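You operate a simulated robot arm through the tools that you are given. There is no shell and no other tool.

You are at the controls of a simulated robot arm. One attempt, no reset.

JOB
Lock off the drive, try the drive start button, then open the shaft guard.
Fine: drive isolator OFF, orange lock home in the lock eye; leave the guard open. Touch no guard or working part till the isolator is off, locked and tried. Drop, pinch and damage nothing, leave nothing switched on.
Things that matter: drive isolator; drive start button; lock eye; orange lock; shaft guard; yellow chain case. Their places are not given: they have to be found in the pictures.

The check looks at the end state, three seconds after you hand in, the way a careful person would. Anything else that was tipped, shoved, dropped, spilled or broken makes it a failure.

ROBOT AND FRAMES
A 7-joint arm with a fingered hand, fixed in place. Base frame: the origin is on the floor under the middle of its stand, x ahead of it, y to its left, z up. Lengths are in mm, angles in rad, forces in N, time in s.
With the tool pointing down near the work surface it reaches from about 480 to 920 mm from the base axis. Its first joint turns from -2.496 to 2.496 rad. Payload 3 kg.
Tool frame: the origin (TCP) lies between the finger pads and is the grasp point; the fingertips stand 26 mm ahead of it; z points along the fingers, y is the line along which they close. The gripper opens to 148 mm; its body begins 73 mm behind the TCP. The gripper is a hand of 3 fingers: y runs from the thumb to the fingers, the wrist lies at [0, 0, -229] in the tool frame, and closing takes about 1.5 s.
Orientation is that of the tool frame in the base frame, as a unit quaternion [w, x, y, z]. With the fingers straight down and closing along the base's y, the tool's x points along the base's -x, its y along +y and its z along -z.

CONTROLS
- The arm moves only by the tool arm_command. Its argument "targets" is a list of rows, each a list of 7 numbers: the shift along the tool's x, y, z in mm, then the turn, a rotation vector about the tool's x, y, z in degrees, then the closure, from 0 (fully open) to 1 (shut). In form: [[x, y, z, ax, ay, az, grip], ...]. A call has 1 to 20 rows; each row shifts and turns the commanded pose from where the row before left it, along the tool's axes as they then stand. Each row takes 0.2 s and may step no farther than 50 mm and 0.15 rad from the row before; otherwise, or with a gripper value out of range, the whole call is refused. Where a pose cannot be reached the arm comes as near as it can. A force on the tool above 40 N (or 10 N above the force at the start of the call, whichever is more), or a blocked arm, ends the call early, and 0.2 s more pass. Each finger travels about 153 mm/s and halts on what it meets, pressing with about 31 N; the grip force reading is that of the motor and also rises with nothing between the fingers. The clock runs only during rows and for 0.2 s after the last one: add rows that do not move to give the fingers time. The reply holds the time, the measured pose of the TCP, the force on the tool along the base axes, the opening and the grip force, in the units named above and with some noise, with the torque about the TCP (base axes, N m) and any sound that the robot's microphone picked up, and new pictures: "views" is both (left out), scene, wrist or none.
- Cameras (640 x 400 px; columns grow to the right, rows downward): "scene" is fixed at [210.5, -645.9, 1589.1]; the picture's right is [0.72, -0.69, 0.00], its down [-0.26, -0.28, -0.92] and it looks along [0.64, 0.67, -0.38] (base axes); focal length 343 px, centre (320, 200). "wrist" rides on the gripper at [68, -39, -90] in the tool frame; the picture's right is [0.50, 0.87, 0.00], its down [-0.66, 0.38, -0.65] and it looks along [-0.57, 0.33, 0.76] (tool axes); focal length 222 px, centre (320, 200).
- move_column(by): slides the trunk up (or, below 0, down) by that many mm; the arm rides with it, the base frame stays. It gives what a move gives, with no picture.
- preshape(shape): the hand has 3 fingers and takes this shape, open, in about a second: jaw (thumb against the fingers, like two jaws); tri (thumb and two fingers); tip (a fingertip pinch); poke (one finger out to press); point (the index stretched); flat (the hand flat); cup (the hand cupped); fist (a fist). The gripper value then closes the fingers along that shape, each until it touches; the sizes above hold for jaw. It gives what a move gives, with no picture.
- measure_at(camera, pixels): for up to 12 pixels [column, row] of the newest picture of that camera ("zoom" is the newest enlarged one), the place [x, y, z] in the base frame of the surface seen there, good to about 3 mm, but the place of the scene camera against the robot may be out by one fixed shift of up to 12 mm in any direction. The clock stands still meanwhile.
- enlarge(camera, box): a new picture of the part [left, top, right, bottom] of that camera's present view, enlarged. The clock stands still meanwhile.
- finish_job(): hands the job in; it is judged then, once.

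Unless the task says otherwise, let go and move clear before handing in.

The tools are called as a command line: name --pt "numbers of a row" for each row, then --argument value for the rest, lists and objects as JSON in quotes. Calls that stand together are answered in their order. arm_command: Moves the arm, as the interface text tells. Its arguments: {"type":"object","properties":{"targets":{"type":"array","items":{"type":"array","items":{"type":"number"}}},"views":{"type":"string","enum":["both","scene","wrist","none"]}},"required":["targets"]} The other tools are called the same way: move_column (by) moves the trunk up or down; preshape (shape) gives the hand a shape; measure_at (camera, pixels) gives the place of the surface under pixels of a picture; enlarge (camera, box) takes an enlarged picture of a part of a camera's view; finish_job () hands the job in.

At the start:

```text
time: 0.0
tool_pos: [894.1, -135.6, 1405.0]
orientation: [0.0, 0.0, 1.0, 0.0]
contact_force: [0.0, 0.7, 0.3]
torque: [-0.02, 0.01, 0.0]
gripper_width: 147.9
grip_force: 0.0
shape: jaw
trunk travel left (down, up): [-763.0, 127.0]
```

scene: 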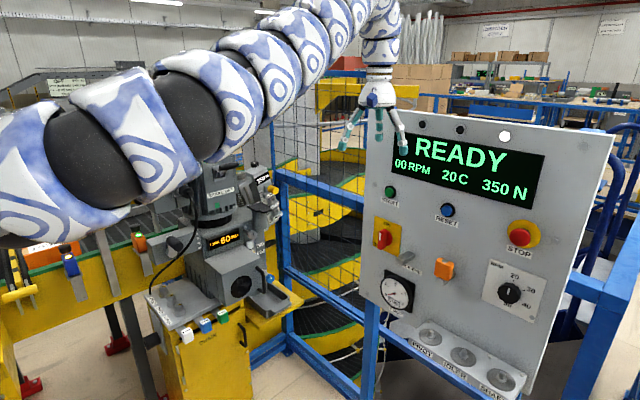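
wrist: 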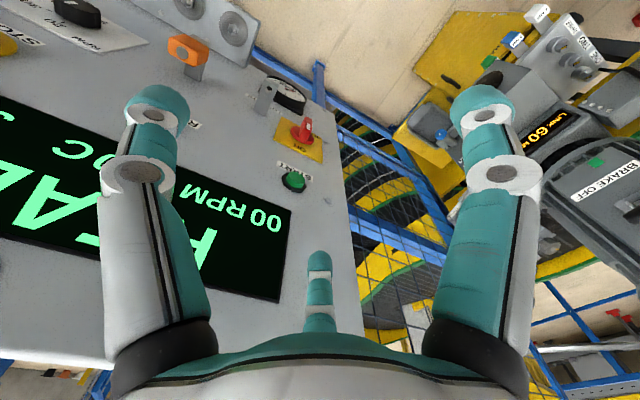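

The scene shows a panel with READY display, a red switch on a yellow plate at about (383,238), an orange lock at about (444,271), and a green start button at about (390,192). I'll zoom in on the parts before moving.

enlarge --camera "scene" --box '[350, 170, 470, 320]'

enlarge --camera "scene" --box '[130, 150, 330, 350]'

enlarge --camera "wrist" --box '[160, 20, 360, 220]'

measure_at --camera "scene" --pixels '[[383, 238], [390, 192], [444, 271], [408, 257], [395, 292], [447, 210], [380, 220], [519, 236], [420, 300], [500, 200], [385, 280]]'

```text
2.67 times, centred on (410, 245) of scene
```

zoom: 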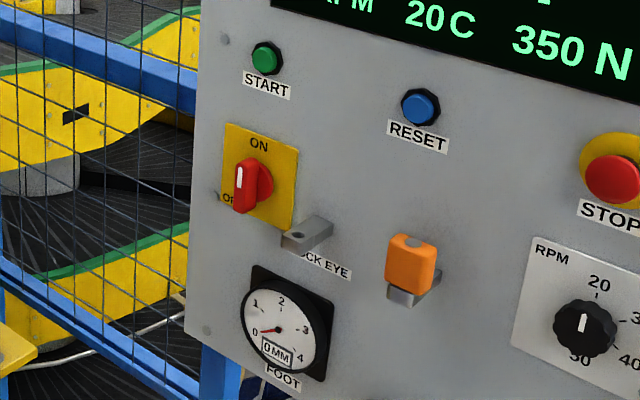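

```text
2.00 times, centred on (230, 250) of scene
```

zoom: 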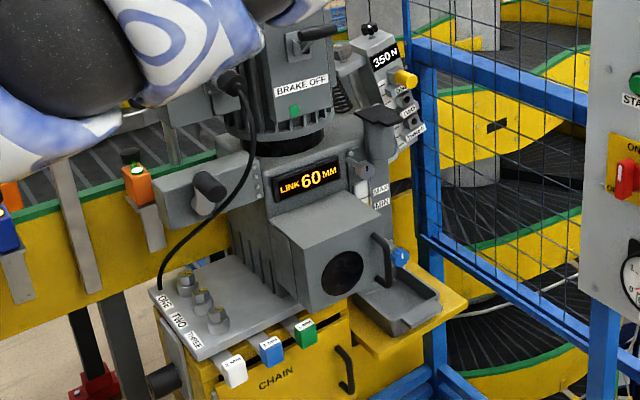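

```text
2.00 times, centred on (260, 120) of wrist
```

zoom: 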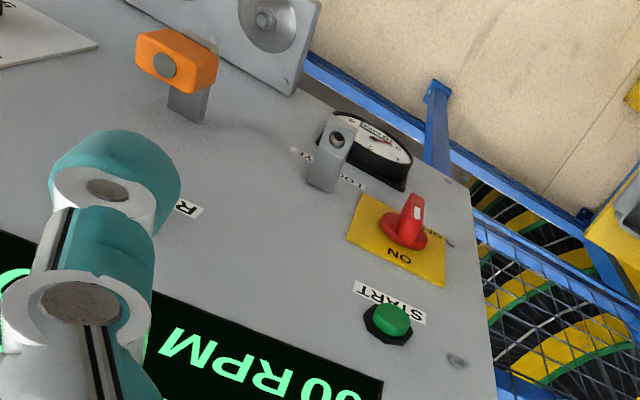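

```text
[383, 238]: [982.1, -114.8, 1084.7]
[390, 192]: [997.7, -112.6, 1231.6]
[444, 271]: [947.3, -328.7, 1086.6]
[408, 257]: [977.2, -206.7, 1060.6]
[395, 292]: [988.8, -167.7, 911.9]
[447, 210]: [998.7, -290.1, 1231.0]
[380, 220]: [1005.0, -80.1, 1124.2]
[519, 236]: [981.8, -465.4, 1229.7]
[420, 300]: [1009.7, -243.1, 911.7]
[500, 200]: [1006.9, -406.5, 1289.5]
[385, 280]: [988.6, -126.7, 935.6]
```

The panel lies near x≈1005 facing the robot. The isolator handle is upright at (383,238) and the lock sits on a bracket at (444,271). Now I'll look for the shaft guard and the yellow chain case.

enlarge --camera "scene" --box '[140, 270, 300, 400]'

enlarge --camera "scene" --box '[0, 200, 160, 400]'

enlarge --camera "scene" --box '[180, 150, 310, 320]'

enlarge --camera "scene" --box '[380, 300, 560, 400]'

enlarge --camera "wrist" --box '[400, 0, 640, 200]'

```text
3.08 times, centred on (220, 335) of scene
```

zoom: 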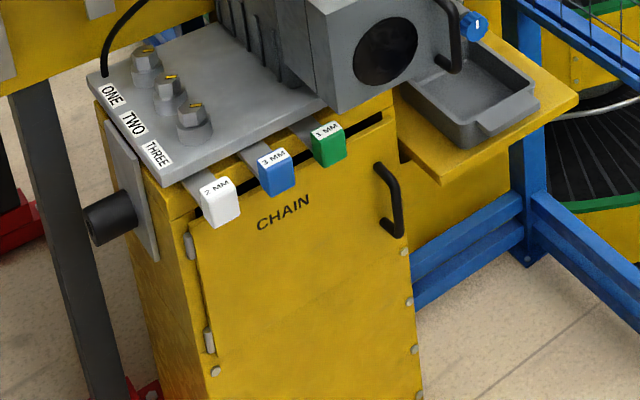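

```text
2.00 times, centred on (80, 300) of scene
```

zoom: 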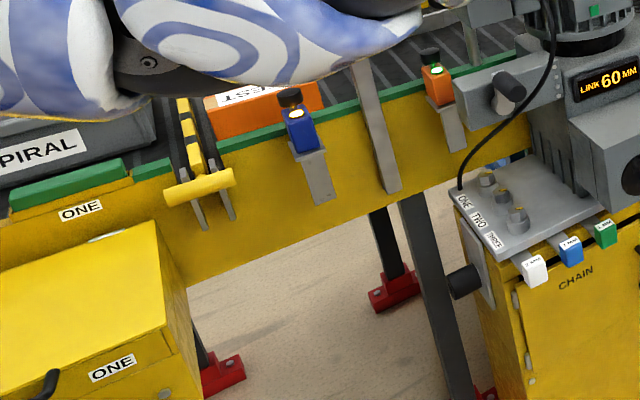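

```text
2.35 times, centred on (245, 235) of scene
```

zoom: 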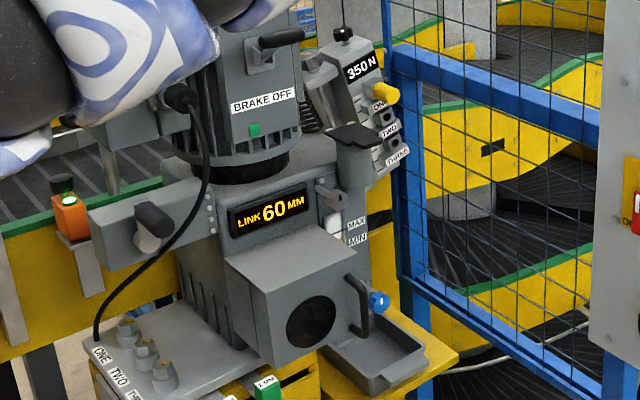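

```text
3.56 times, centred on (470, 350) of scene
```

zoom: 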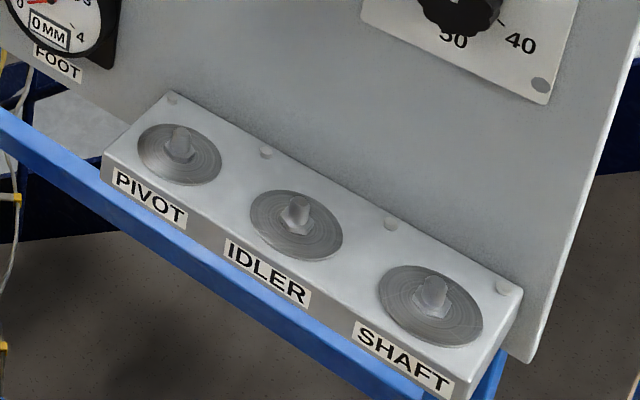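

```text
2.00 times, centred on (520, 100) of wrist
```

zoom: 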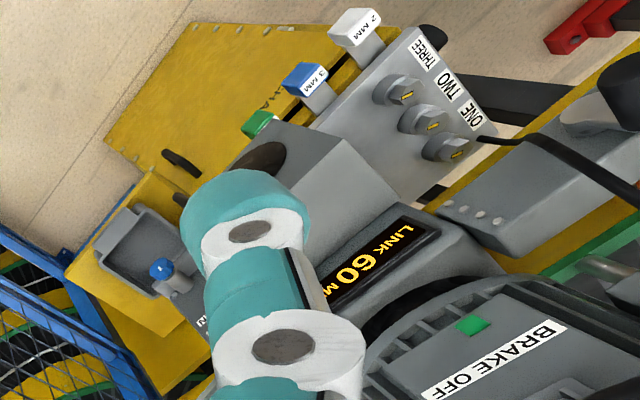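

The grey box with a dark round hole and a black D-handle at about (245,283) looks like the shaft guard, standing above the yellow CHAIN case. I'll enlarge it further and measure it.

enlarge --camera "scene" --box '[195, 235, 295, 335]'

enlarge --camera "scene" --box '[225, 150, 305, 250]'

enlarge --camera "scene" --box '[150, 285, 240, 385]'

measure_at --camera "scene" --pixels '[[215, 262], [228, 303], [270, 280], [259, 268], [262, 285], [238, 286], [222, 258], [250, 252], [265, 295], [245, 300], [196, 330], [230, 340]]'

```text
4.00 times, centred on (245, 285) of scene
```

zoom: 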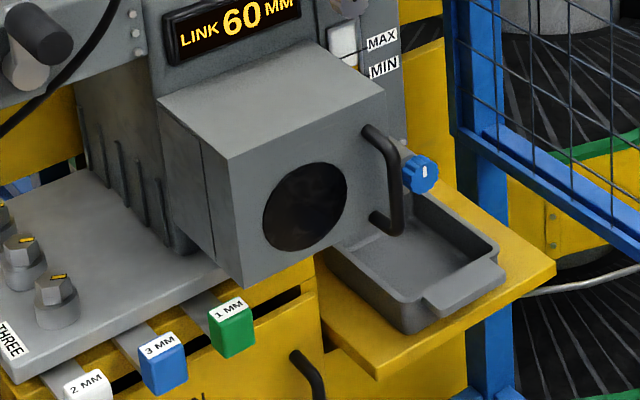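

```text
4.00 times, centred on (265, 200) of scene
```

zoom: 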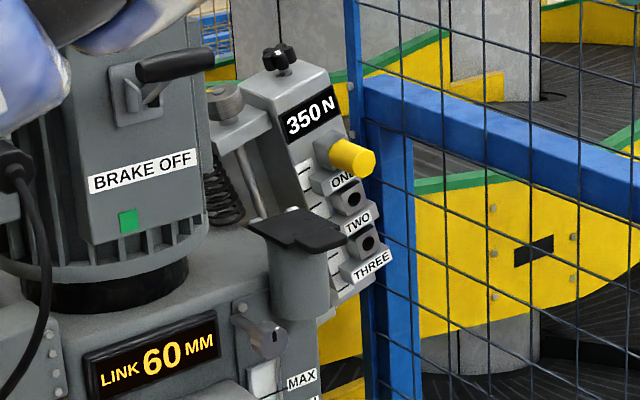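

```text
4.00 times, centred on (195, 335) of scene
```

zoom: 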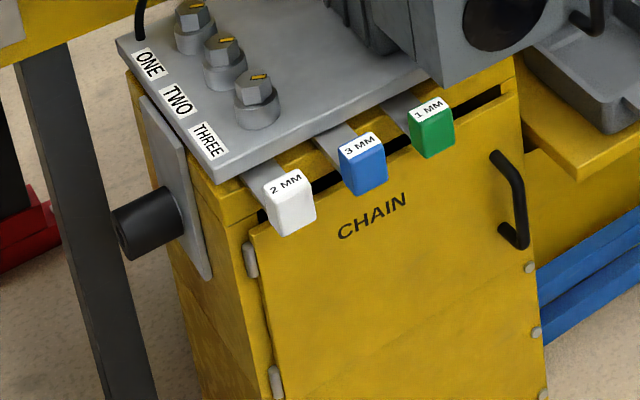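

```text
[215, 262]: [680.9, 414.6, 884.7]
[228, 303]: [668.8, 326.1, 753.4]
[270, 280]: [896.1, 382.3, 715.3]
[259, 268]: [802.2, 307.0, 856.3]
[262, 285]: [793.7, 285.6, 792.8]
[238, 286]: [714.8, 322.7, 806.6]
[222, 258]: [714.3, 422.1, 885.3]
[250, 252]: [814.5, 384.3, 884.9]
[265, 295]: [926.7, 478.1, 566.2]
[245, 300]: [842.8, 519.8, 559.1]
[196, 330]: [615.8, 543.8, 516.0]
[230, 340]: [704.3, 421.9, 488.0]
```

The grey box spans roughly x 660–835, y 335–460, z 735–885, with its handle at (800,295,~825). Next I'll measure the panel items through the wrist camera to calibrate the scene shift.

enlarge --camera "wrist" --box '[240, 60, 350, 200]'

measure_at --camera "wrist" --pixels '[[297, 179], [305, 127], [330, 89], [188, 50], [322, 150], [280, 140], [303, 134], [270, 90], [180, 70], [206, 54], [172, 42], [230, 140]]'

enlarge --camera "wrist" --box '[150, 20, 250, 90]'

enlarge --camera "scene" --box '[330, 60, 430, 170]'

```text
2.86 times, centred on (295, 130) of wrist
```

zoom: 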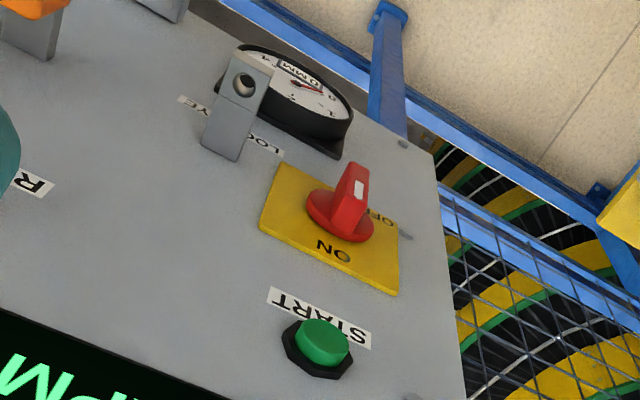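

```text
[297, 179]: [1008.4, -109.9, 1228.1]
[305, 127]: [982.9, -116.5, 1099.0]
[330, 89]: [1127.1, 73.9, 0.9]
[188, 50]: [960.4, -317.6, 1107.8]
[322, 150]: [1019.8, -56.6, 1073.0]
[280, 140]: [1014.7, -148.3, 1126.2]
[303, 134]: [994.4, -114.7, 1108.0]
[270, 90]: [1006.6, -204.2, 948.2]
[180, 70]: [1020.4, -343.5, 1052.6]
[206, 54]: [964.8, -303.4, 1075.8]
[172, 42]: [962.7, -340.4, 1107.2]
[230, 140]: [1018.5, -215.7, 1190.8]
```

```text
5.71 times, centred on (200, 55) of wrist
```

zoom: 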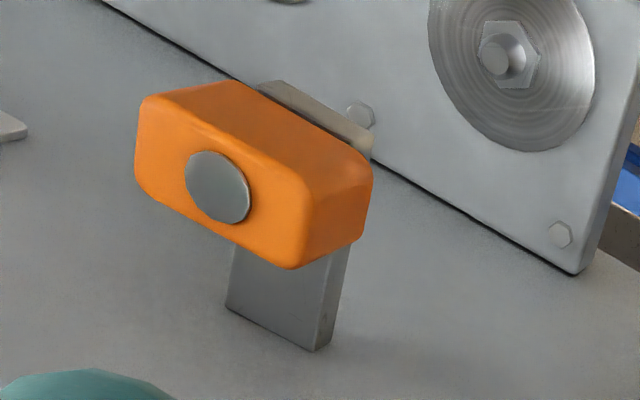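

```text
3.64 times, centred on (380, 115) of scene
```

zoom: 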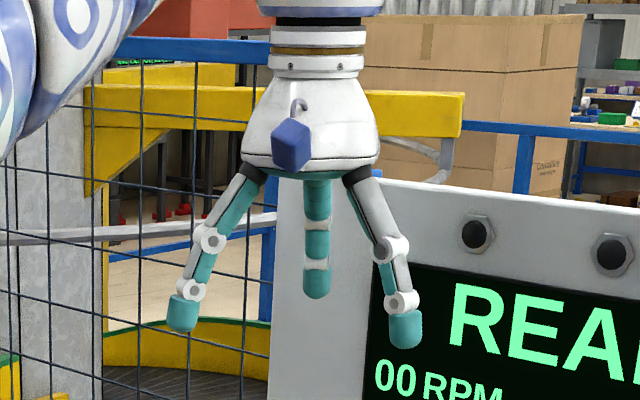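

The wrist camera puts the panel face at x≈1018 (the scene camera reads about 11 mm short), and the lock top at about (960,-320,1108). I'll measure the finger geometry and more of the lock, eye and handle, using fresh zoom pixels.

measure_at --camera "scene" --pixels '[[342, 147], [379, 137], [403, 152], [347, 130], [378, 125], [399, 132], [372, 75], [366, 100]]'

enlarge --camera "scene" --box '[395, 235, 465, 300]'

enlarge --camera "scene" --box '[360, 205, 420, 265]'

```text
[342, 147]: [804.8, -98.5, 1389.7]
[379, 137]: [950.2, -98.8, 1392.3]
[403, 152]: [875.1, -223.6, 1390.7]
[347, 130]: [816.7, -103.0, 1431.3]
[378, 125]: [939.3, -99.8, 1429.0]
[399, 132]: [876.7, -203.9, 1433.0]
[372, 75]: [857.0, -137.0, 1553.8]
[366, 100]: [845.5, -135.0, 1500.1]
```

```text
6.15 times, centred on (430, 268) of scene
```

zoom: 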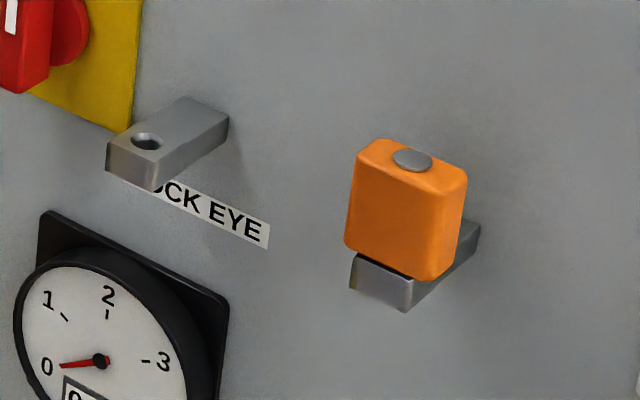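

```text
6.67 times, centred on (390, 235) of scene
```

zoom: 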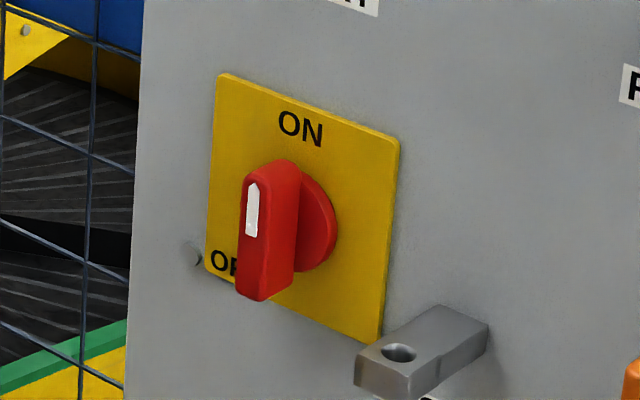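

Zooms show the lock eye as a horizontal bar with a vertical hole, and the lock standing on a similar bar. The isolator needs a quarter turn from ON (top) to OFF (lower left). I'll take fine measurements in the zooms.

measure_at --camera "zoom" --pixels '[[398, 352], [380, 348], [418, 350], [440, 310], [485, 325], [358, 352], [408, 370], [255, 210], [262, 290], [290, 170], [320, 215], [270, 230]]'

measure_at --camera "zoom" --pixels '[[225, 80], [395, 145], [210, 260], [380, 335], [222, 262], [300, 125], [243, 260], [290, 260], [275, 165], [250, 180], [245, 295], [150, 100]]'

enlarge --camera "scene" --box '[395, 235, 465, 300]'

measure_at --camera "zoom" --pixels '[[412, 160], [365, 150], [460, 178], [350, 240], [430, 278], [400, 210], [465, 200], [375, 290], [355, 275], [405, 305], [475, 230], [385, 140]]'

measure_at --camera "zoom" --pixels '[[148, 141], [130, 138], [165, 143], [180, 100], [226, 118], [110, 145], [152, 162], [130, 165], [108, 170], [150, 187], [225, 135], [190, 120]]'

```text
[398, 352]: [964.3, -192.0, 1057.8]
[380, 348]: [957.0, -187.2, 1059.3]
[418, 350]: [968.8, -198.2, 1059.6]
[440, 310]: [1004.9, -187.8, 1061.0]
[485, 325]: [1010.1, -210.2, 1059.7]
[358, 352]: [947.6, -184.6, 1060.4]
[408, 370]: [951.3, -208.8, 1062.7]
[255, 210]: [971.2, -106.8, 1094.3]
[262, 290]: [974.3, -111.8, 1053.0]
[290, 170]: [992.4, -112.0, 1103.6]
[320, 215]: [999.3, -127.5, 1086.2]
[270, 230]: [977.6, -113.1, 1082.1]
```

```text
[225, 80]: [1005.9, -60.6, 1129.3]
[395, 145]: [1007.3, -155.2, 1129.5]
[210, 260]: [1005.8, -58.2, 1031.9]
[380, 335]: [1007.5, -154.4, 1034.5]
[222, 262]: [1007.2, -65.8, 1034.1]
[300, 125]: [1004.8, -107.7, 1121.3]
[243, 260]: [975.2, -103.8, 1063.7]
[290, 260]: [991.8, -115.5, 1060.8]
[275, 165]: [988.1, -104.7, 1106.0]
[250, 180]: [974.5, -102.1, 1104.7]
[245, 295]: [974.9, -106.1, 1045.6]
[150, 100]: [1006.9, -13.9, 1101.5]
```

```text
6.15 times, centred on (430, 268) of scene
```

zoom: 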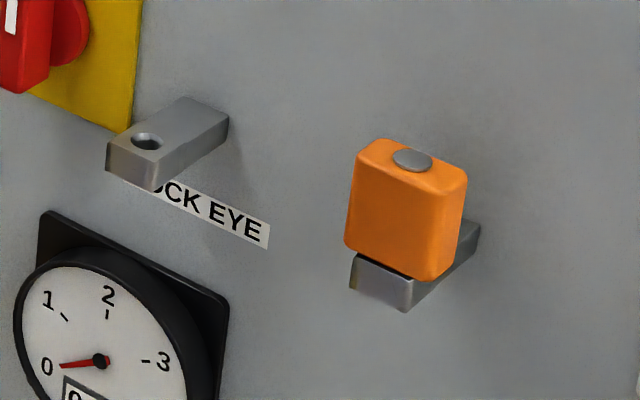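

```text
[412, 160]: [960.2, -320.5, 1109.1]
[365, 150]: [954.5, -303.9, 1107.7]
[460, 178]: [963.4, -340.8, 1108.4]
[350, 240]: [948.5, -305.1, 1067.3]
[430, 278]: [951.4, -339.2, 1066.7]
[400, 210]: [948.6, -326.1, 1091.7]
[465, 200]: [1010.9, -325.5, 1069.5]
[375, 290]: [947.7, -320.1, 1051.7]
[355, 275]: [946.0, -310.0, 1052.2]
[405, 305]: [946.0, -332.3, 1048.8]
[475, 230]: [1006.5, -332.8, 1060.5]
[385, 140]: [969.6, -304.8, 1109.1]
```

```text
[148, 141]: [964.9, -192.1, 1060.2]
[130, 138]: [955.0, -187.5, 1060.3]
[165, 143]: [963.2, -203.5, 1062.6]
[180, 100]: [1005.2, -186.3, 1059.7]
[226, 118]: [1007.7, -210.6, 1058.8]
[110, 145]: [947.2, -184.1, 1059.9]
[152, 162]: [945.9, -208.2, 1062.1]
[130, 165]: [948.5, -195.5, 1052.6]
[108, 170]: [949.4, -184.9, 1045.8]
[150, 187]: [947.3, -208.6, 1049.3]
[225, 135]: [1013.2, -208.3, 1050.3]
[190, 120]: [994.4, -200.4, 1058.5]
```

Readings agree: both bars have tops at z≈1060 with the eye about 124 mm to +y of the lock's perch, and the handle is centred near y≈-108, z≈1080. I'll test in free space how the hand closes in jaw shape.

arm_command --pt "0 0 0 0 0 0 0.5" --pt "0 0 0 0 0 0 0.5" --pt "0 0 0 0 0 0 0.5" --pt "0 0 0 0 0 0 0.5" --pt "0 0 0 0 0 0 0.5" --views "both"

enlarge --camera "scene" --box '[330, 60, 430, 170]'

arm_command --pt "0 0 0 0 0 0 0.9" --pt "0 0 0 0 0 0 0.9" --pt "0 0 0 0 0 0 0.9" --pt "0 0 0 0 0 0 0.9" --pt "0 0 0 0 0 0 0.9" --views "both"

enlarge --camera "scene" --box '[330, 60, 430, 170]'

```text
time: 1.2
tool_pos: [893.8, -136.0, 1404.9]
orientation: [0.001, 0.0, 1.0, -0.001]
contact_force: [1.0, -0.1, -0.8]
torque: [-0.02, 0.0, 0.0]
gripper_width: 74.5
grip_force: 0.3
shape: jaw
trunk travel left (down, up): [-763.0, 127.0]
```

scene: 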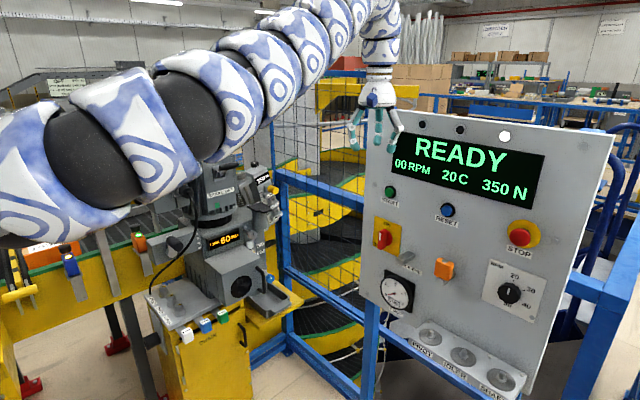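
wrist: 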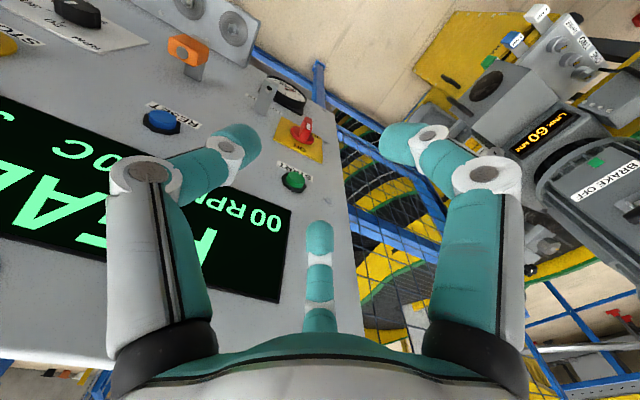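

```text
3.64 times, centred on (380, 115) of scene
```

zoom: 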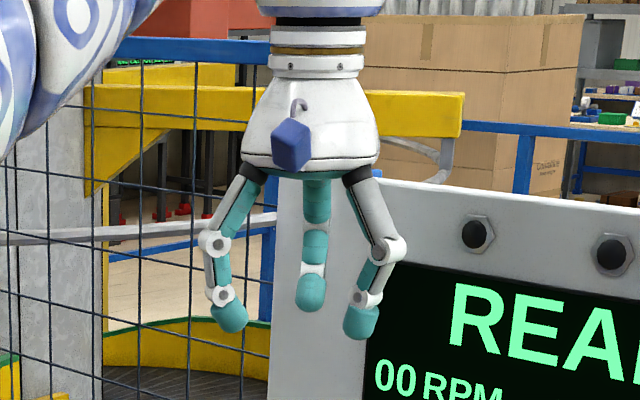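

```text
time: 2.4
tool_pos: [894.5, -135.0, 1403.5]
orientation: [0.0, 0.001, 1.0, 0.0]
contact_force: [0.8, -0.2, 0.1]
torque: [0.01, -0.02, -0.02]
gripper_width: 15.1
grip_force: 0.1
shape: jaw
trunk travel left (down, up): [-763.0, 127.0]
```

scene: 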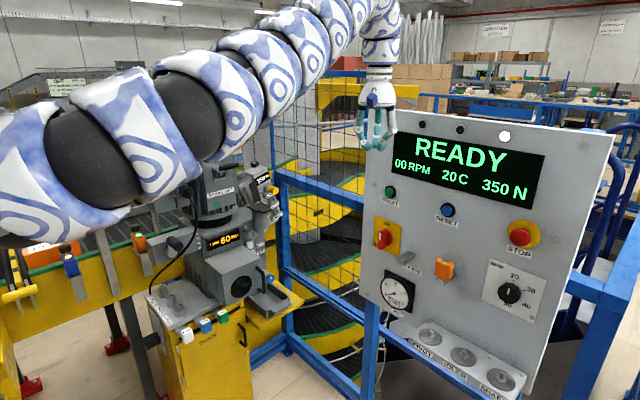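
wrist: 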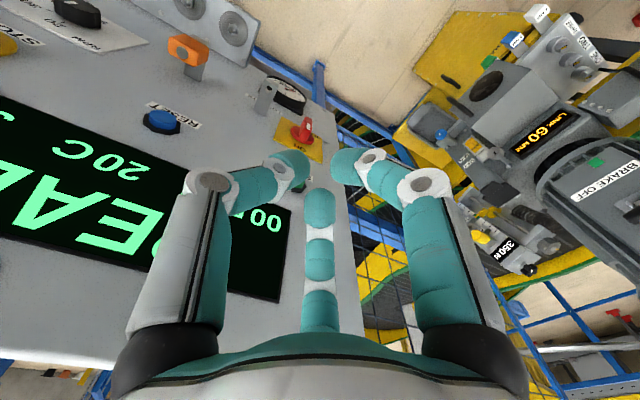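

```text
3.64 times, centred on (380, 115) of scene
```

zoom: 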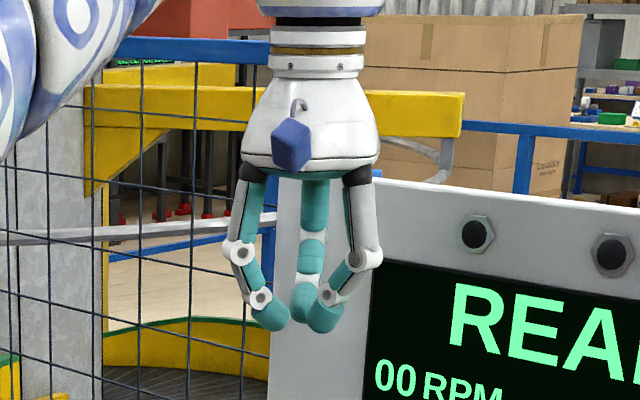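

The three fingers close radially (120° apart), so I want to see the other shapes before choosing a grip. I'll back off 150 mm from the panel and look at "tip" and "tri".

arm_command --pt "30 0 0 0 0 0 0.5" --pt "30 0 0 0 0 0 0" --pt "30 0 0 0 0 0 0" --pt "30 0 0 0 0 0 0" --pt "30 0 0 0 0 0 0" --pt "0 0 0 0 0 0 0" --views "none"

preshape --shape "tip"

arm_command --pt "0 0 0 0 0 0 0" --views "both"

arm_command --pt "0 0 0 0 0 0 0.8" --pt "0 0 0 0 0 0 0.8" --pt "0 0 0 0 0 0 0.8" --pt "0 0 0 0 0 0 0.8" --pt "0 0 0 0 0 0 0.8" --views "both"

```text
time: 3.8
tool_pos: [810.1, -135.7, 1375.3]
orientation: [0.002, 0.002, 1.0, 0.001]
contact_force: [-0.5, 0.5, 1.3]
torque: [-0.01, 0.03, -0.02]
gripper_width: 147.8
grip_force: 0.1
shape: jaw
out of reach, approached as far as the arm can: row 1, 2, 3, 4, 5
trunk travel left (down, up): [-763.0, 127.0]
```

```text
time: 4.7
tool_pos: [809.3, -136.3, 1376.9]
orientation: [0.002, 0.001, 1.0, 0.002]
contact_force: [0.3, 0.1, -0.1]
torque: [-0.01, -0.02, -0.01]
gripper_width: 147.9
grip_force: 0.0
shape: tip
trunk travel left (down, up): [-763.0, 127.0]
```

```text
time: 5.1
tool_pos: [809.2, -135.1, 1376.5]
orientation: [0.001, 0.001, 1.0, 0.002]
contact_force: [0.4, 0.7, 0.3]
torque: [-0.01, -0.02, -0.01]
gripper_width: 148.0
grip_force: 0.0
shape: tip
trunk travel left (down, up): [-763.0, 127.0]
```

scene: 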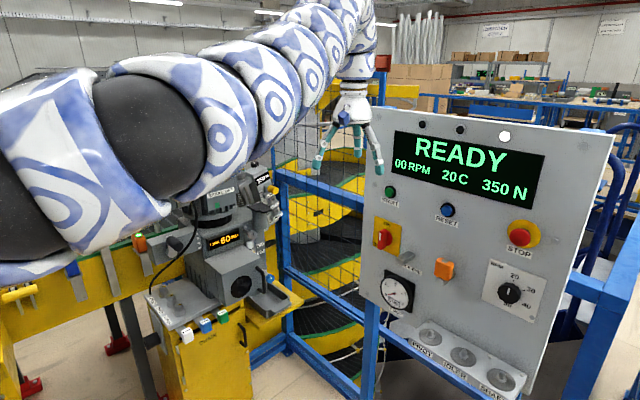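
wrist: 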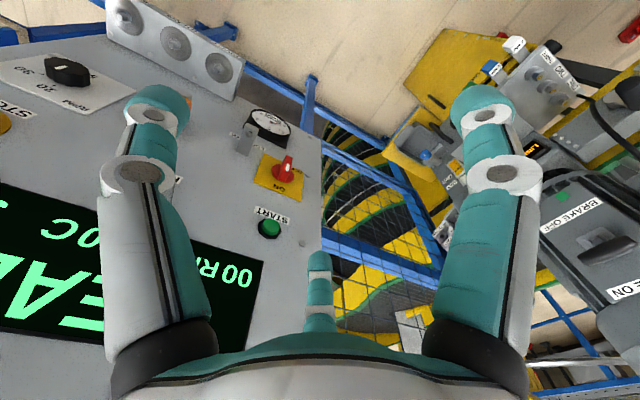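

```text
time: 6.3
tool_pos: [809.3, -136.2, 1376.4]
orientation: [0.002, 0.0, 1.0, 0.002]
contact_force: [0.0, -0.2, -0.6]
torque: [-0.02, -0.02, -0.03]
gripper_width: 30.1
grip_force: 0.1
shape: tip
trunk travel left (down, up): [-763.0, 127.0]
```

scene: 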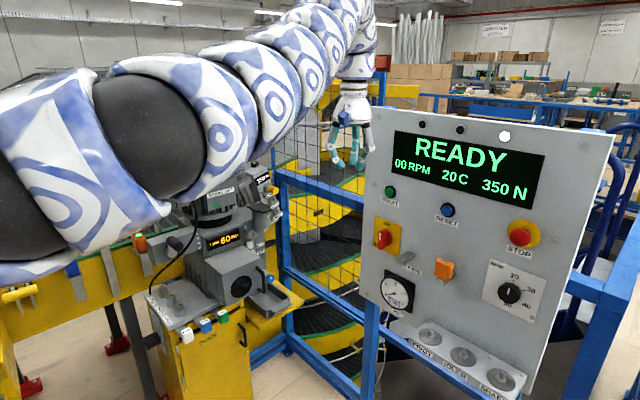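
wrist: 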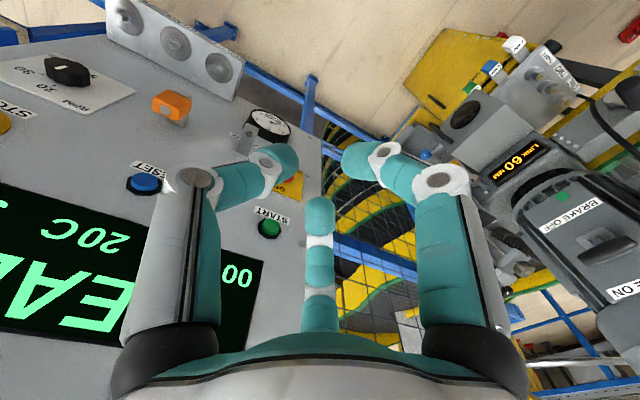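

"tip" is also the same three-finger cage, so I'll use it: thumb to one side of the handle, fingers on the other, then twist. First I restore the commanded pose to a reachable place, and open the hand in jaw shape.

preshape --shape "jaw"

arm_command --pt "-40 0 15 0 0 0 0.3" --pt "-40 0 14 0 0 0 0.3" --pt "0 0 0 0 0 0 0.3" --views "none"

```text
time: 7.2
tool_pos: [808.9, -136.9, 1375.9]
orientation: [0.002, 0.001, 1.0, 0.001]
contact_force: [-0.6, -0.8, -0.7]
torque: [0.0, 0.0, 0.02]
gripper_width: 147.8
grip_force: 0.0
shape: jaw
trunk travel left (down, up): [-763.0, 127.0]
```

```text
time: 8.0
tool_pos: [889.8, -134.8, 1348.0]
orientation: [0.0, 0.0, 1.0, 0.001]
contact_force: [0.0, -0.7, -1.1]
torque: [-0.01, 0.02, 0.0]
gripper_width: 103.8
grip_force: 0.0
shape: jaw
trunk travel left (down, up): [-763.0, 127.0]
```

The arm is back on a reachable pose at (890,-135,1348). Now I'll pitch the tool up toward the panel (fingers along +x) in small steps.

arm_command --pt "0 0 0 0 -8.2 0 0.3" --pt "0 0 0 0 -8.2 0 0.3" --pt "0 0 0 0 -8.2 0 0.3" --pt "0 0 0 0 -8.2 0 0.3" --pt "0 0 0 0 -8.2 0 0.3" --pt "0 0 0 0 -8.2 0 0.3" --pt "0 0 0 0 -8.2 0 0.3" --pt "0 0 0 0 -8.2 0 0.3" --pt "0 0 0 0 -8.2 0 0.3" --pt "0 0 0 0 -8.2 0 0.3" --pt "0 0 0 0 -8 0 0.3" --views "both"

```text
time: 10.4
tool_pos: [901.0, -134.6, 1346.8]
orientation: [0.708, 0.002, 0.706, -0.001]
contact_force: [-0.4, -0.6, 1.1]
torque: [-0.01, -0.01, 0.03]
gripper_width: 103.9
grip_force: 0.1
shape: jaw
out of reach, approached as far as the arm can: row 2, 3
trunk travel left (down, up): [-763.0, 127.0]
```

scene: 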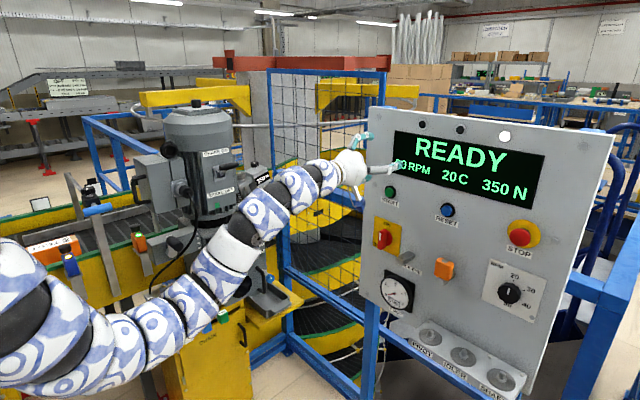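
wrist: 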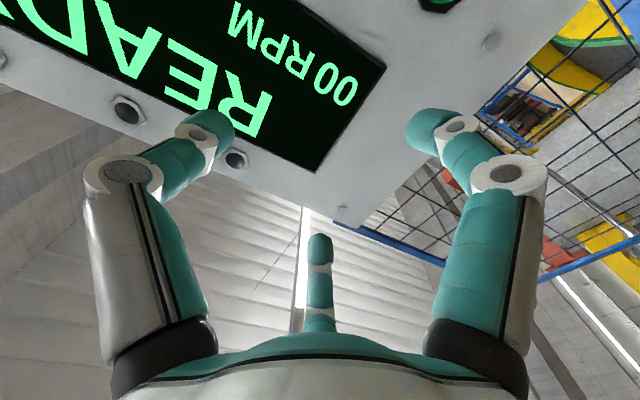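

The hand now points at the panel with the thumb at -y. I'll lower it in front of the isolator at x≈900 for a close wrist view.

arm_command --pt "45 4.4 0 0 0 0 0.5" --pt "45 4.4 0 0 0 0 0.5" --pt "45 4.4 0 0 0 0 0.5" --pt "45 4.4 0 0 0 0 0.5" --pt "45 4.4 0 0 0 0 0.5" --pt "41 4.4 0 0 0 0 0.5" --pt "0 0 0 0 0 0 0.5" --views "both"

```text
time: 12.0
tool_pos: [900.1, -108.0, 1080.9]
orientation: [0.707, 0.001, 0.707, -0.001]
contact_force: [0.5, -0.4, -0.4]
torque: [-0.01, 0.0, 0.0]
gripper_width: 74.4
grip_force: 0.1
shape: jaw
trunk travel left (down, up): [-763.0, 127.0]
```

scene: 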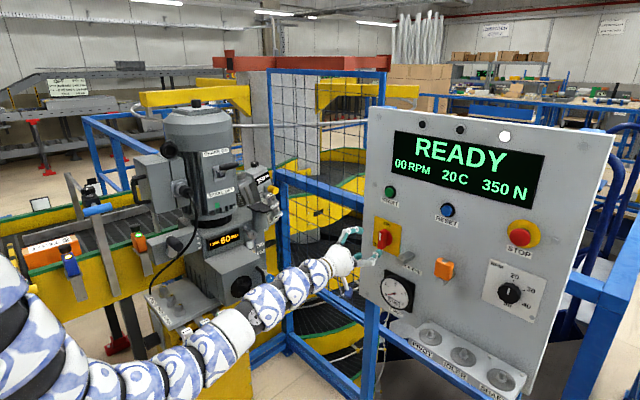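
wrist: 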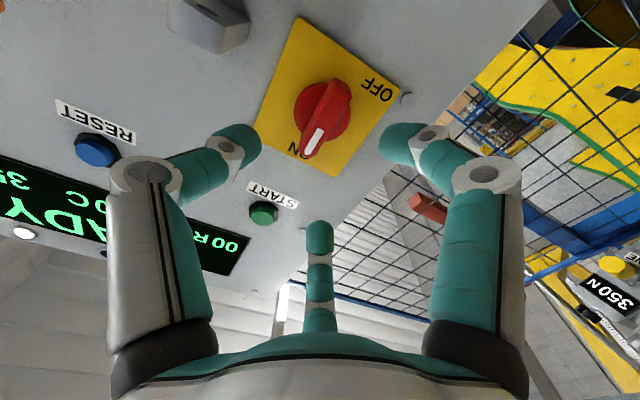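

The handle is clearly seen at about (322,115): its white mark points to ON (top), with OFF at the lower-left corner of the plate. I'll zoom and measure it with the wrist camera.

enlarge --camera "wrist" --box '[240, 10, 420, 190]'

measure_at --camera "wrist" --pixels '[[299, 20], [398, 77], [339, 173], [258, 125], [308, 153], [343, 85], [322, 118], [300, 110], [263, 212], [97, 152], [335, 80], [348, 92]]'

```text
2.22 times, centred on (330, 100) of wrist
```

zoom: 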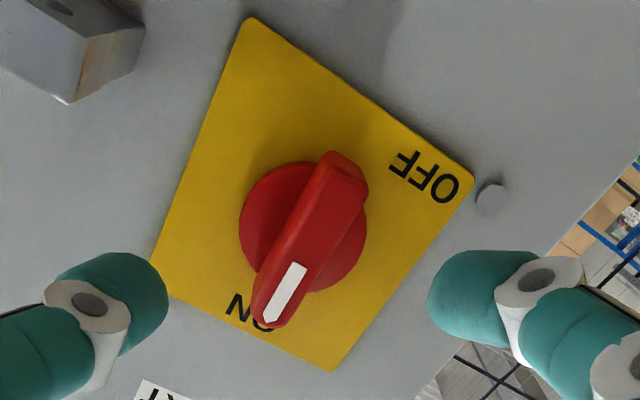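

```text
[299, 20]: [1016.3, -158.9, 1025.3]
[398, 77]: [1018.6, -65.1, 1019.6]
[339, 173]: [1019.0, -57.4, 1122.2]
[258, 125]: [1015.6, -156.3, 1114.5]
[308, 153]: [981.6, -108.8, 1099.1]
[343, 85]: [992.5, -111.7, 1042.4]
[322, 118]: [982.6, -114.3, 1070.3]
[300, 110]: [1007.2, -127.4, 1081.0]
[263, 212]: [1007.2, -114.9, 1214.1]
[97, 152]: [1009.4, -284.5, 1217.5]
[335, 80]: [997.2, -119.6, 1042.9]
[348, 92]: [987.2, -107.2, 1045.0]
```

The plate corners by wrist need finer pixels; I'll measure at exact corners in this zoom, then take zooms of the START button and lock eye to settle the scene-versus-robot shift.

measure_at --camera "zoom" --pixels '[[252, 24], [466, 182], [332, 364], [158, 272], [270, 310], [320, 180], [345, 160], [362, 185], [300, 210], [330, 240], [265, 215], [290, 280]]'

enlarge --camera "wrist" --box '[200, 160, 320, 260]'

enlarge --camera "wrist" --box '[140, 0, 280, 80]'

```text
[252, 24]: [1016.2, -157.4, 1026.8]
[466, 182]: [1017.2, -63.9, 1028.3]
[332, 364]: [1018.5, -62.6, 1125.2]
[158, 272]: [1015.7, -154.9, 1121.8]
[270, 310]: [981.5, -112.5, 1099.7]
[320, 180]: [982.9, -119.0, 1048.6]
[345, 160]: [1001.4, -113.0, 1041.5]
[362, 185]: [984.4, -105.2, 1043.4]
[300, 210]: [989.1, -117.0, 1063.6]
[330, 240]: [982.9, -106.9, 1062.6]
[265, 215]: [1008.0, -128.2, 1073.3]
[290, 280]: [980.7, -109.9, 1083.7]
```

```text
4.00 times, centred on (260, 210) of wrist
```

zoom: 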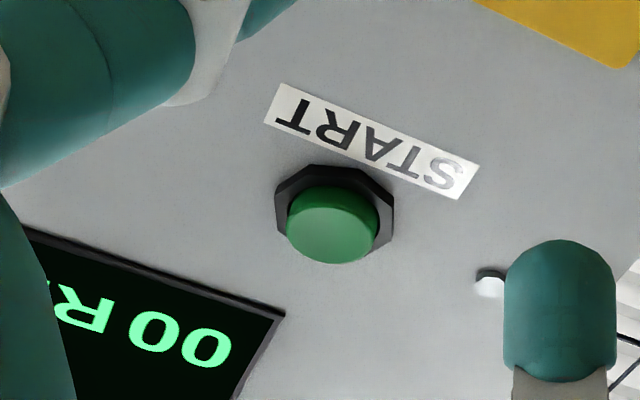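

```text
4.57 times, centred on (210, 40) of wrist
```

zoom: 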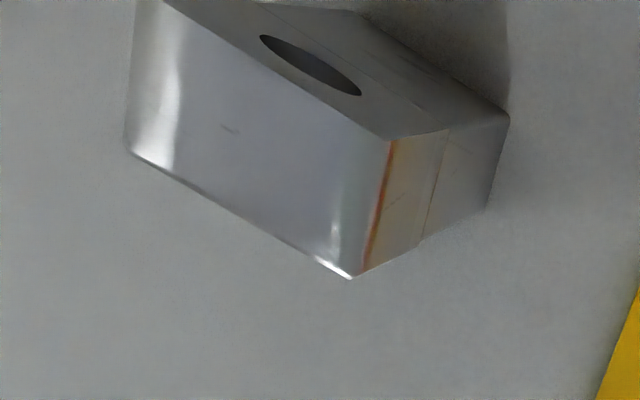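

Corner readings put the isolator plate centre at (y -110, z 1075.5); so true = scene + (10.5, -2.6, -5.8). I'll advance to TCP x≈975 with the hand half closed around the handle.

arm_command --pt "3 -1 15 0 0 0 0.55" --pt "3 -1 15 0 0 0 0.55" --pt "0 0 15 0 0 0 0.55" --pt "0 0 15 0 0 0 0.55" --pt "0 0 15 0 0 0 0.55" --pt "0 0 0 0 0 0 0.55" --views "both"

enlarge --camera "scene" --box '[330, 190, 430, 290]'

```text
time: 13.2
tool_pos: [959.5, -45.7, 1069.4]
orientation: [0.704, -0.025, 0.709, 0.027]
contact_force: [-50.6, -19.3, 0.6]
torque: [-0.06, 0.06, -4.13]
gripper_width: 83.5
grip_force: 0.1
shape: jaw
trunk travel left (down, up): [-763.0, 127.0]
stopped in row 6: the force on the tool passed its limit at 64 N (the readings are from after the stop); the commanded pose is now the measured one
```

scene: 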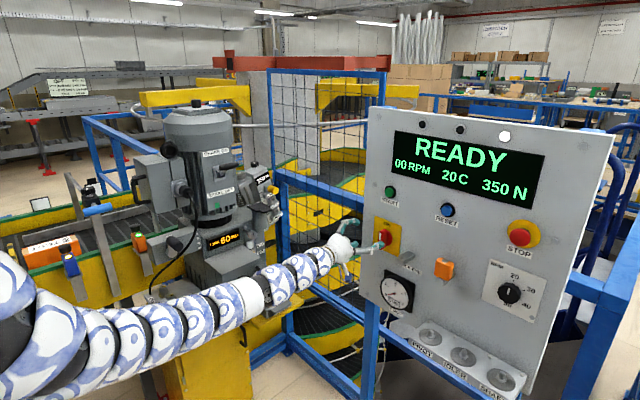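
wrist: 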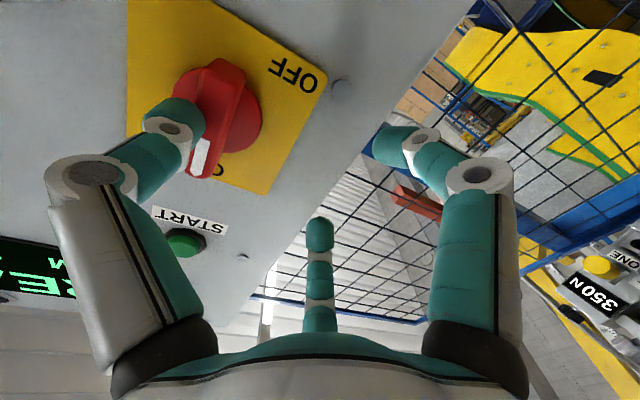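

```text
4.00 times, centred on (380, 240) of scene
```

zoom: 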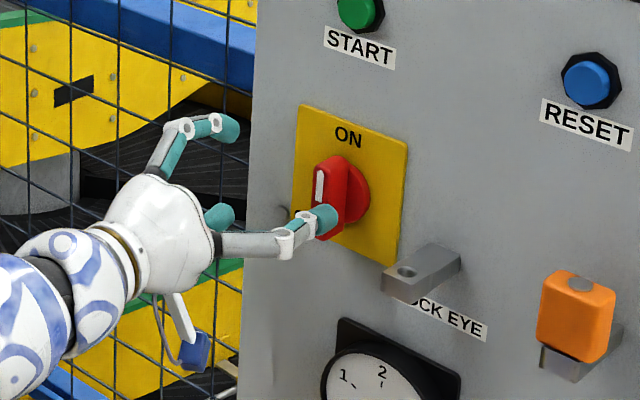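

The advance stopped with -50 N along x, and the hand has shifted to y≈-46 although I commanded -110; the thumb at scene zoom (325,215) is pressing the handle's front. I'll measure where the arm itself lies to learn what pushed it, before moving.

measure_at --camera "scene" --pixels '[[330, 262], [300, 280], [265, 290], [235, 305], [200, 318], [160, 330], [120, 345], [80, 350], [40, 340], [15, 300], [380, 247], [345, 232]]'

enlarge --camera "scene" --box '[0, 220, 320, 400]'

enlarge --camera "wrist" --box '[120, 40, 320, 240]'

```text
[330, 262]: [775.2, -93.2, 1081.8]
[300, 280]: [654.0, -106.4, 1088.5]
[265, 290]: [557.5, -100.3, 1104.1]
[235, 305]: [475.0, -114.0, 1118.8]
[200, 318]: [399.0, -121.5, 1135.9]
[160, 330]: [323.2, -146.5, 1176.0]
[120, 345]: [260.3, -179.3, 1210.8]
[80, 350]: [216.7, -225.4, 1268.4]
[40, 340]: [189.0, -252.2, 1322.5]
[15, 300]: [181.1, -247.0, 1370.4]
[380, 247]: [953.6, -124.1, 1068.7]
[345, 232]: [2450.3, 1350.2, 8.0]
```

```text
2.00 times, centred on (160, 310) of scene
```

zoom: 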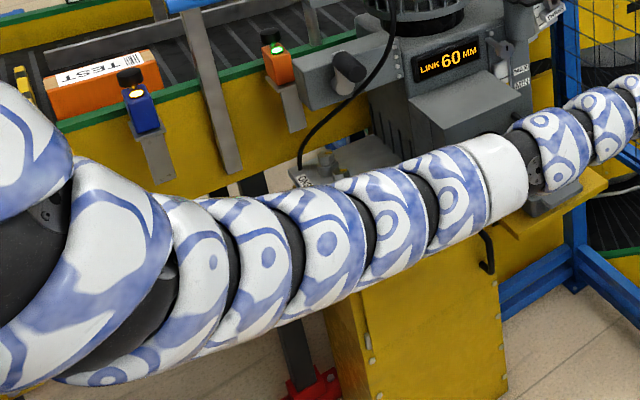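

```text
2.00 times, centred on (220, 140) of wrist
```

zoom: 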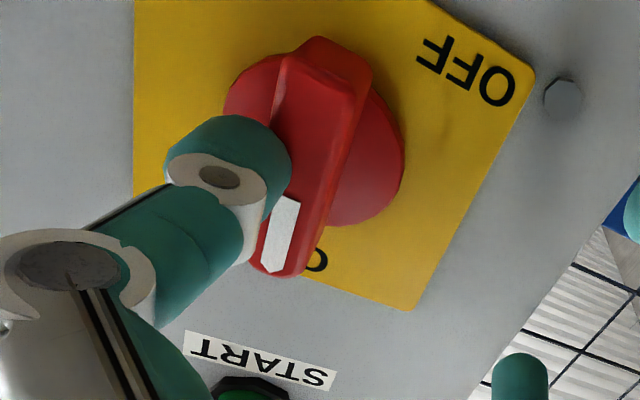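

The arm itself is clear of everything; only the thumb bears on the handle at wrist zoom (225,150), and the handle still stands at ON. I'll back straight out 60 mm and check that the arm tracks properly.

arm_command --pt "0 0 -10 0 0 0 0.5" --pt "0 0 -15 0 0 0 0.5" --pt "0 0 -15 0 0 0 0.5" --pt "0 0 -20 0 0 0 0.5" --pt "0 0 0 0 0 0 0.5" --views "both"

```text
time: 14.4
tool_pos: [904.7, -47.5, 1067.8]
orientation: [0.703, -0.027, 0.711, 0.029]
contact_force: [0.2, -1.0, -0.1]
torque: [-0.01, -0.01, 0.0]
gripper_width: 73.8
grip_force: 0.1
shape: jaw
trunk travel left (down, up): [-763.0, 127.0]
```

scene: 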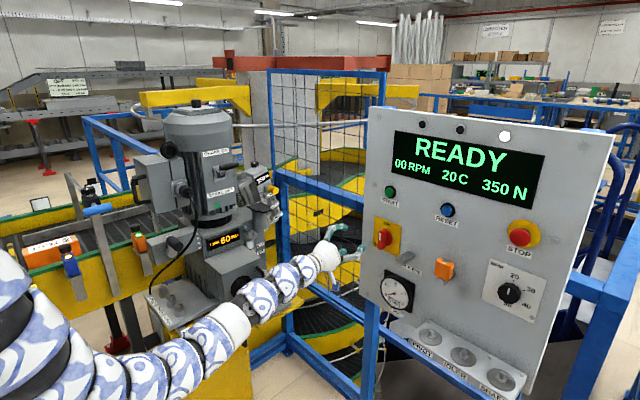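
wrist: 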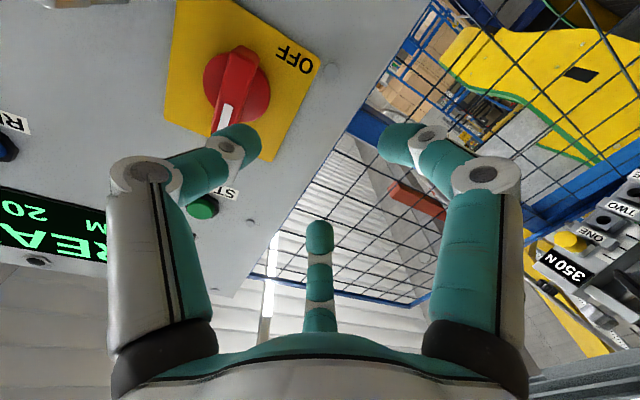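

Retreat tracked well, so I'll restore the yaw (about 4° about vertical) and return to y≈-110, z≈1075, then creep forward checking for drift.

arm_command --pt "0 0 0 4.3 0 0 0.55" --pt "-3 -20 0 0 0 0 0.55" --pt "-2 -21 0 0 0 0 0.55" --pt "-2 -21 0 0 0 0 0.55" --pt "0 0 0 0 0 0 0.55" --views "none"

arm_command --pt "0 0 10 0 0 0 0.55" --pt "0 0 10 0 0 0 0.55" --pt "0 0 10 0 0 0 0.55" --pt "0 0 0 0 0 0 0.55" --views "both"

```text
time: 15.6
tool_pos: [902.9, -109.5, 1075.1]
orientation: [0.703, 0.0, 0.711, 0.002]
contact_force: [0.1, -0.4, 0.9]
torque: [-0.03, 0.0, -0.03]
gripper_width: 66.9
grip_force: 0.0
shape: jaw
trunk travel left (down, up): [-763.0, 127.0]
```

```text
time: 16.6
tool_pos: [933.8, -109.6, 1074.4]
orientation: [0.703, 0.0, 0.711, 0.001]
contact_force: [0.4, 0.4, 0.3]
torque: [-0.01, -0.01, 0.04]
gripper_width: 66.7
grip_force: 0.1
shape: jaw
trunk travel left (down, up): [-763.0, 127.0]
```

scene: 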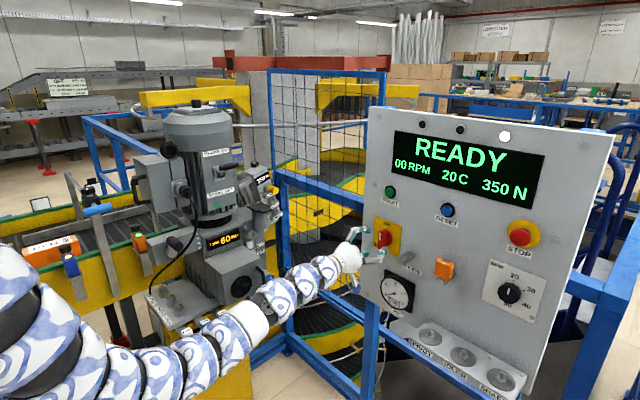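
wrist: 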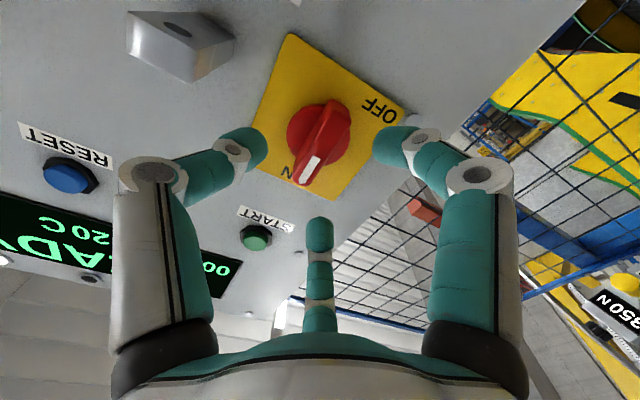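

Tracking is fine at x≈934. I'll creep on in small checked steps.

arm_command --pt "0 0 6 0 0 0 0.55" --pt "0 0 6 0 0 0 0.55" --pt "0 0 0 0 0 0 0.55" --views "wrist"

arm_command --pt "0 0 6 0 0 0 0.55" --pt "0 0 6 0 0 0 0.55" --pt "0 0 0 0 0 0 0.55" --views "wrist"

```text
time: 17.4
tool_pos: [945.7, -109.2, 1075.1]
orientation: [0.703, 0.0, 0.711, 0.001]
contact_force: [0.7, 0.3, 0.1]
torque: [-0.02, 0.03, 0.04]
gripper_width: 66.7
grip_force: 0.1
shape: jaw
trunk travel left (down, up): [-763.0, 127.0]
```

wrist: 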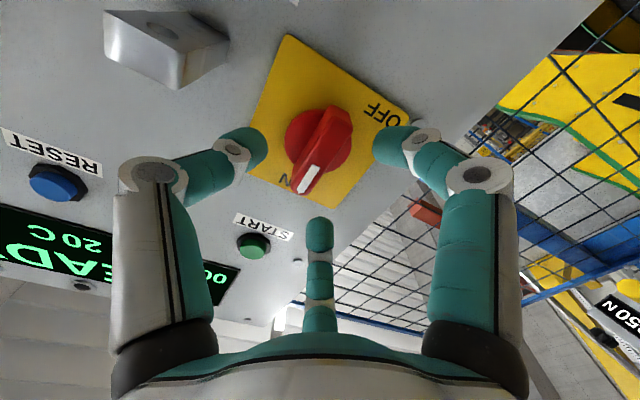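

```text
time: 18.2
tool_pos: [957.5, -109.0, 1074.8]
orientation: [0.704, 0.0, 0.71, 0.001]
contact_force: [-0.3, 0.3, 0.4]
torque: [0.05, -0.01, 0.04]
gripper_width: 66.8
grip_force: 0.0
shape: jaw
trunk travel left (down, up): [-763.0, 127.0]
```

wrist: 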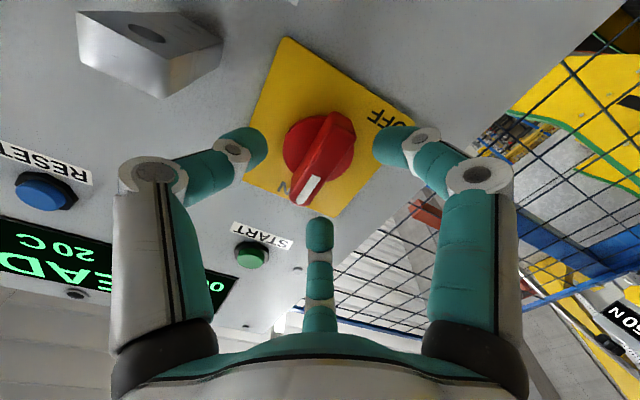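

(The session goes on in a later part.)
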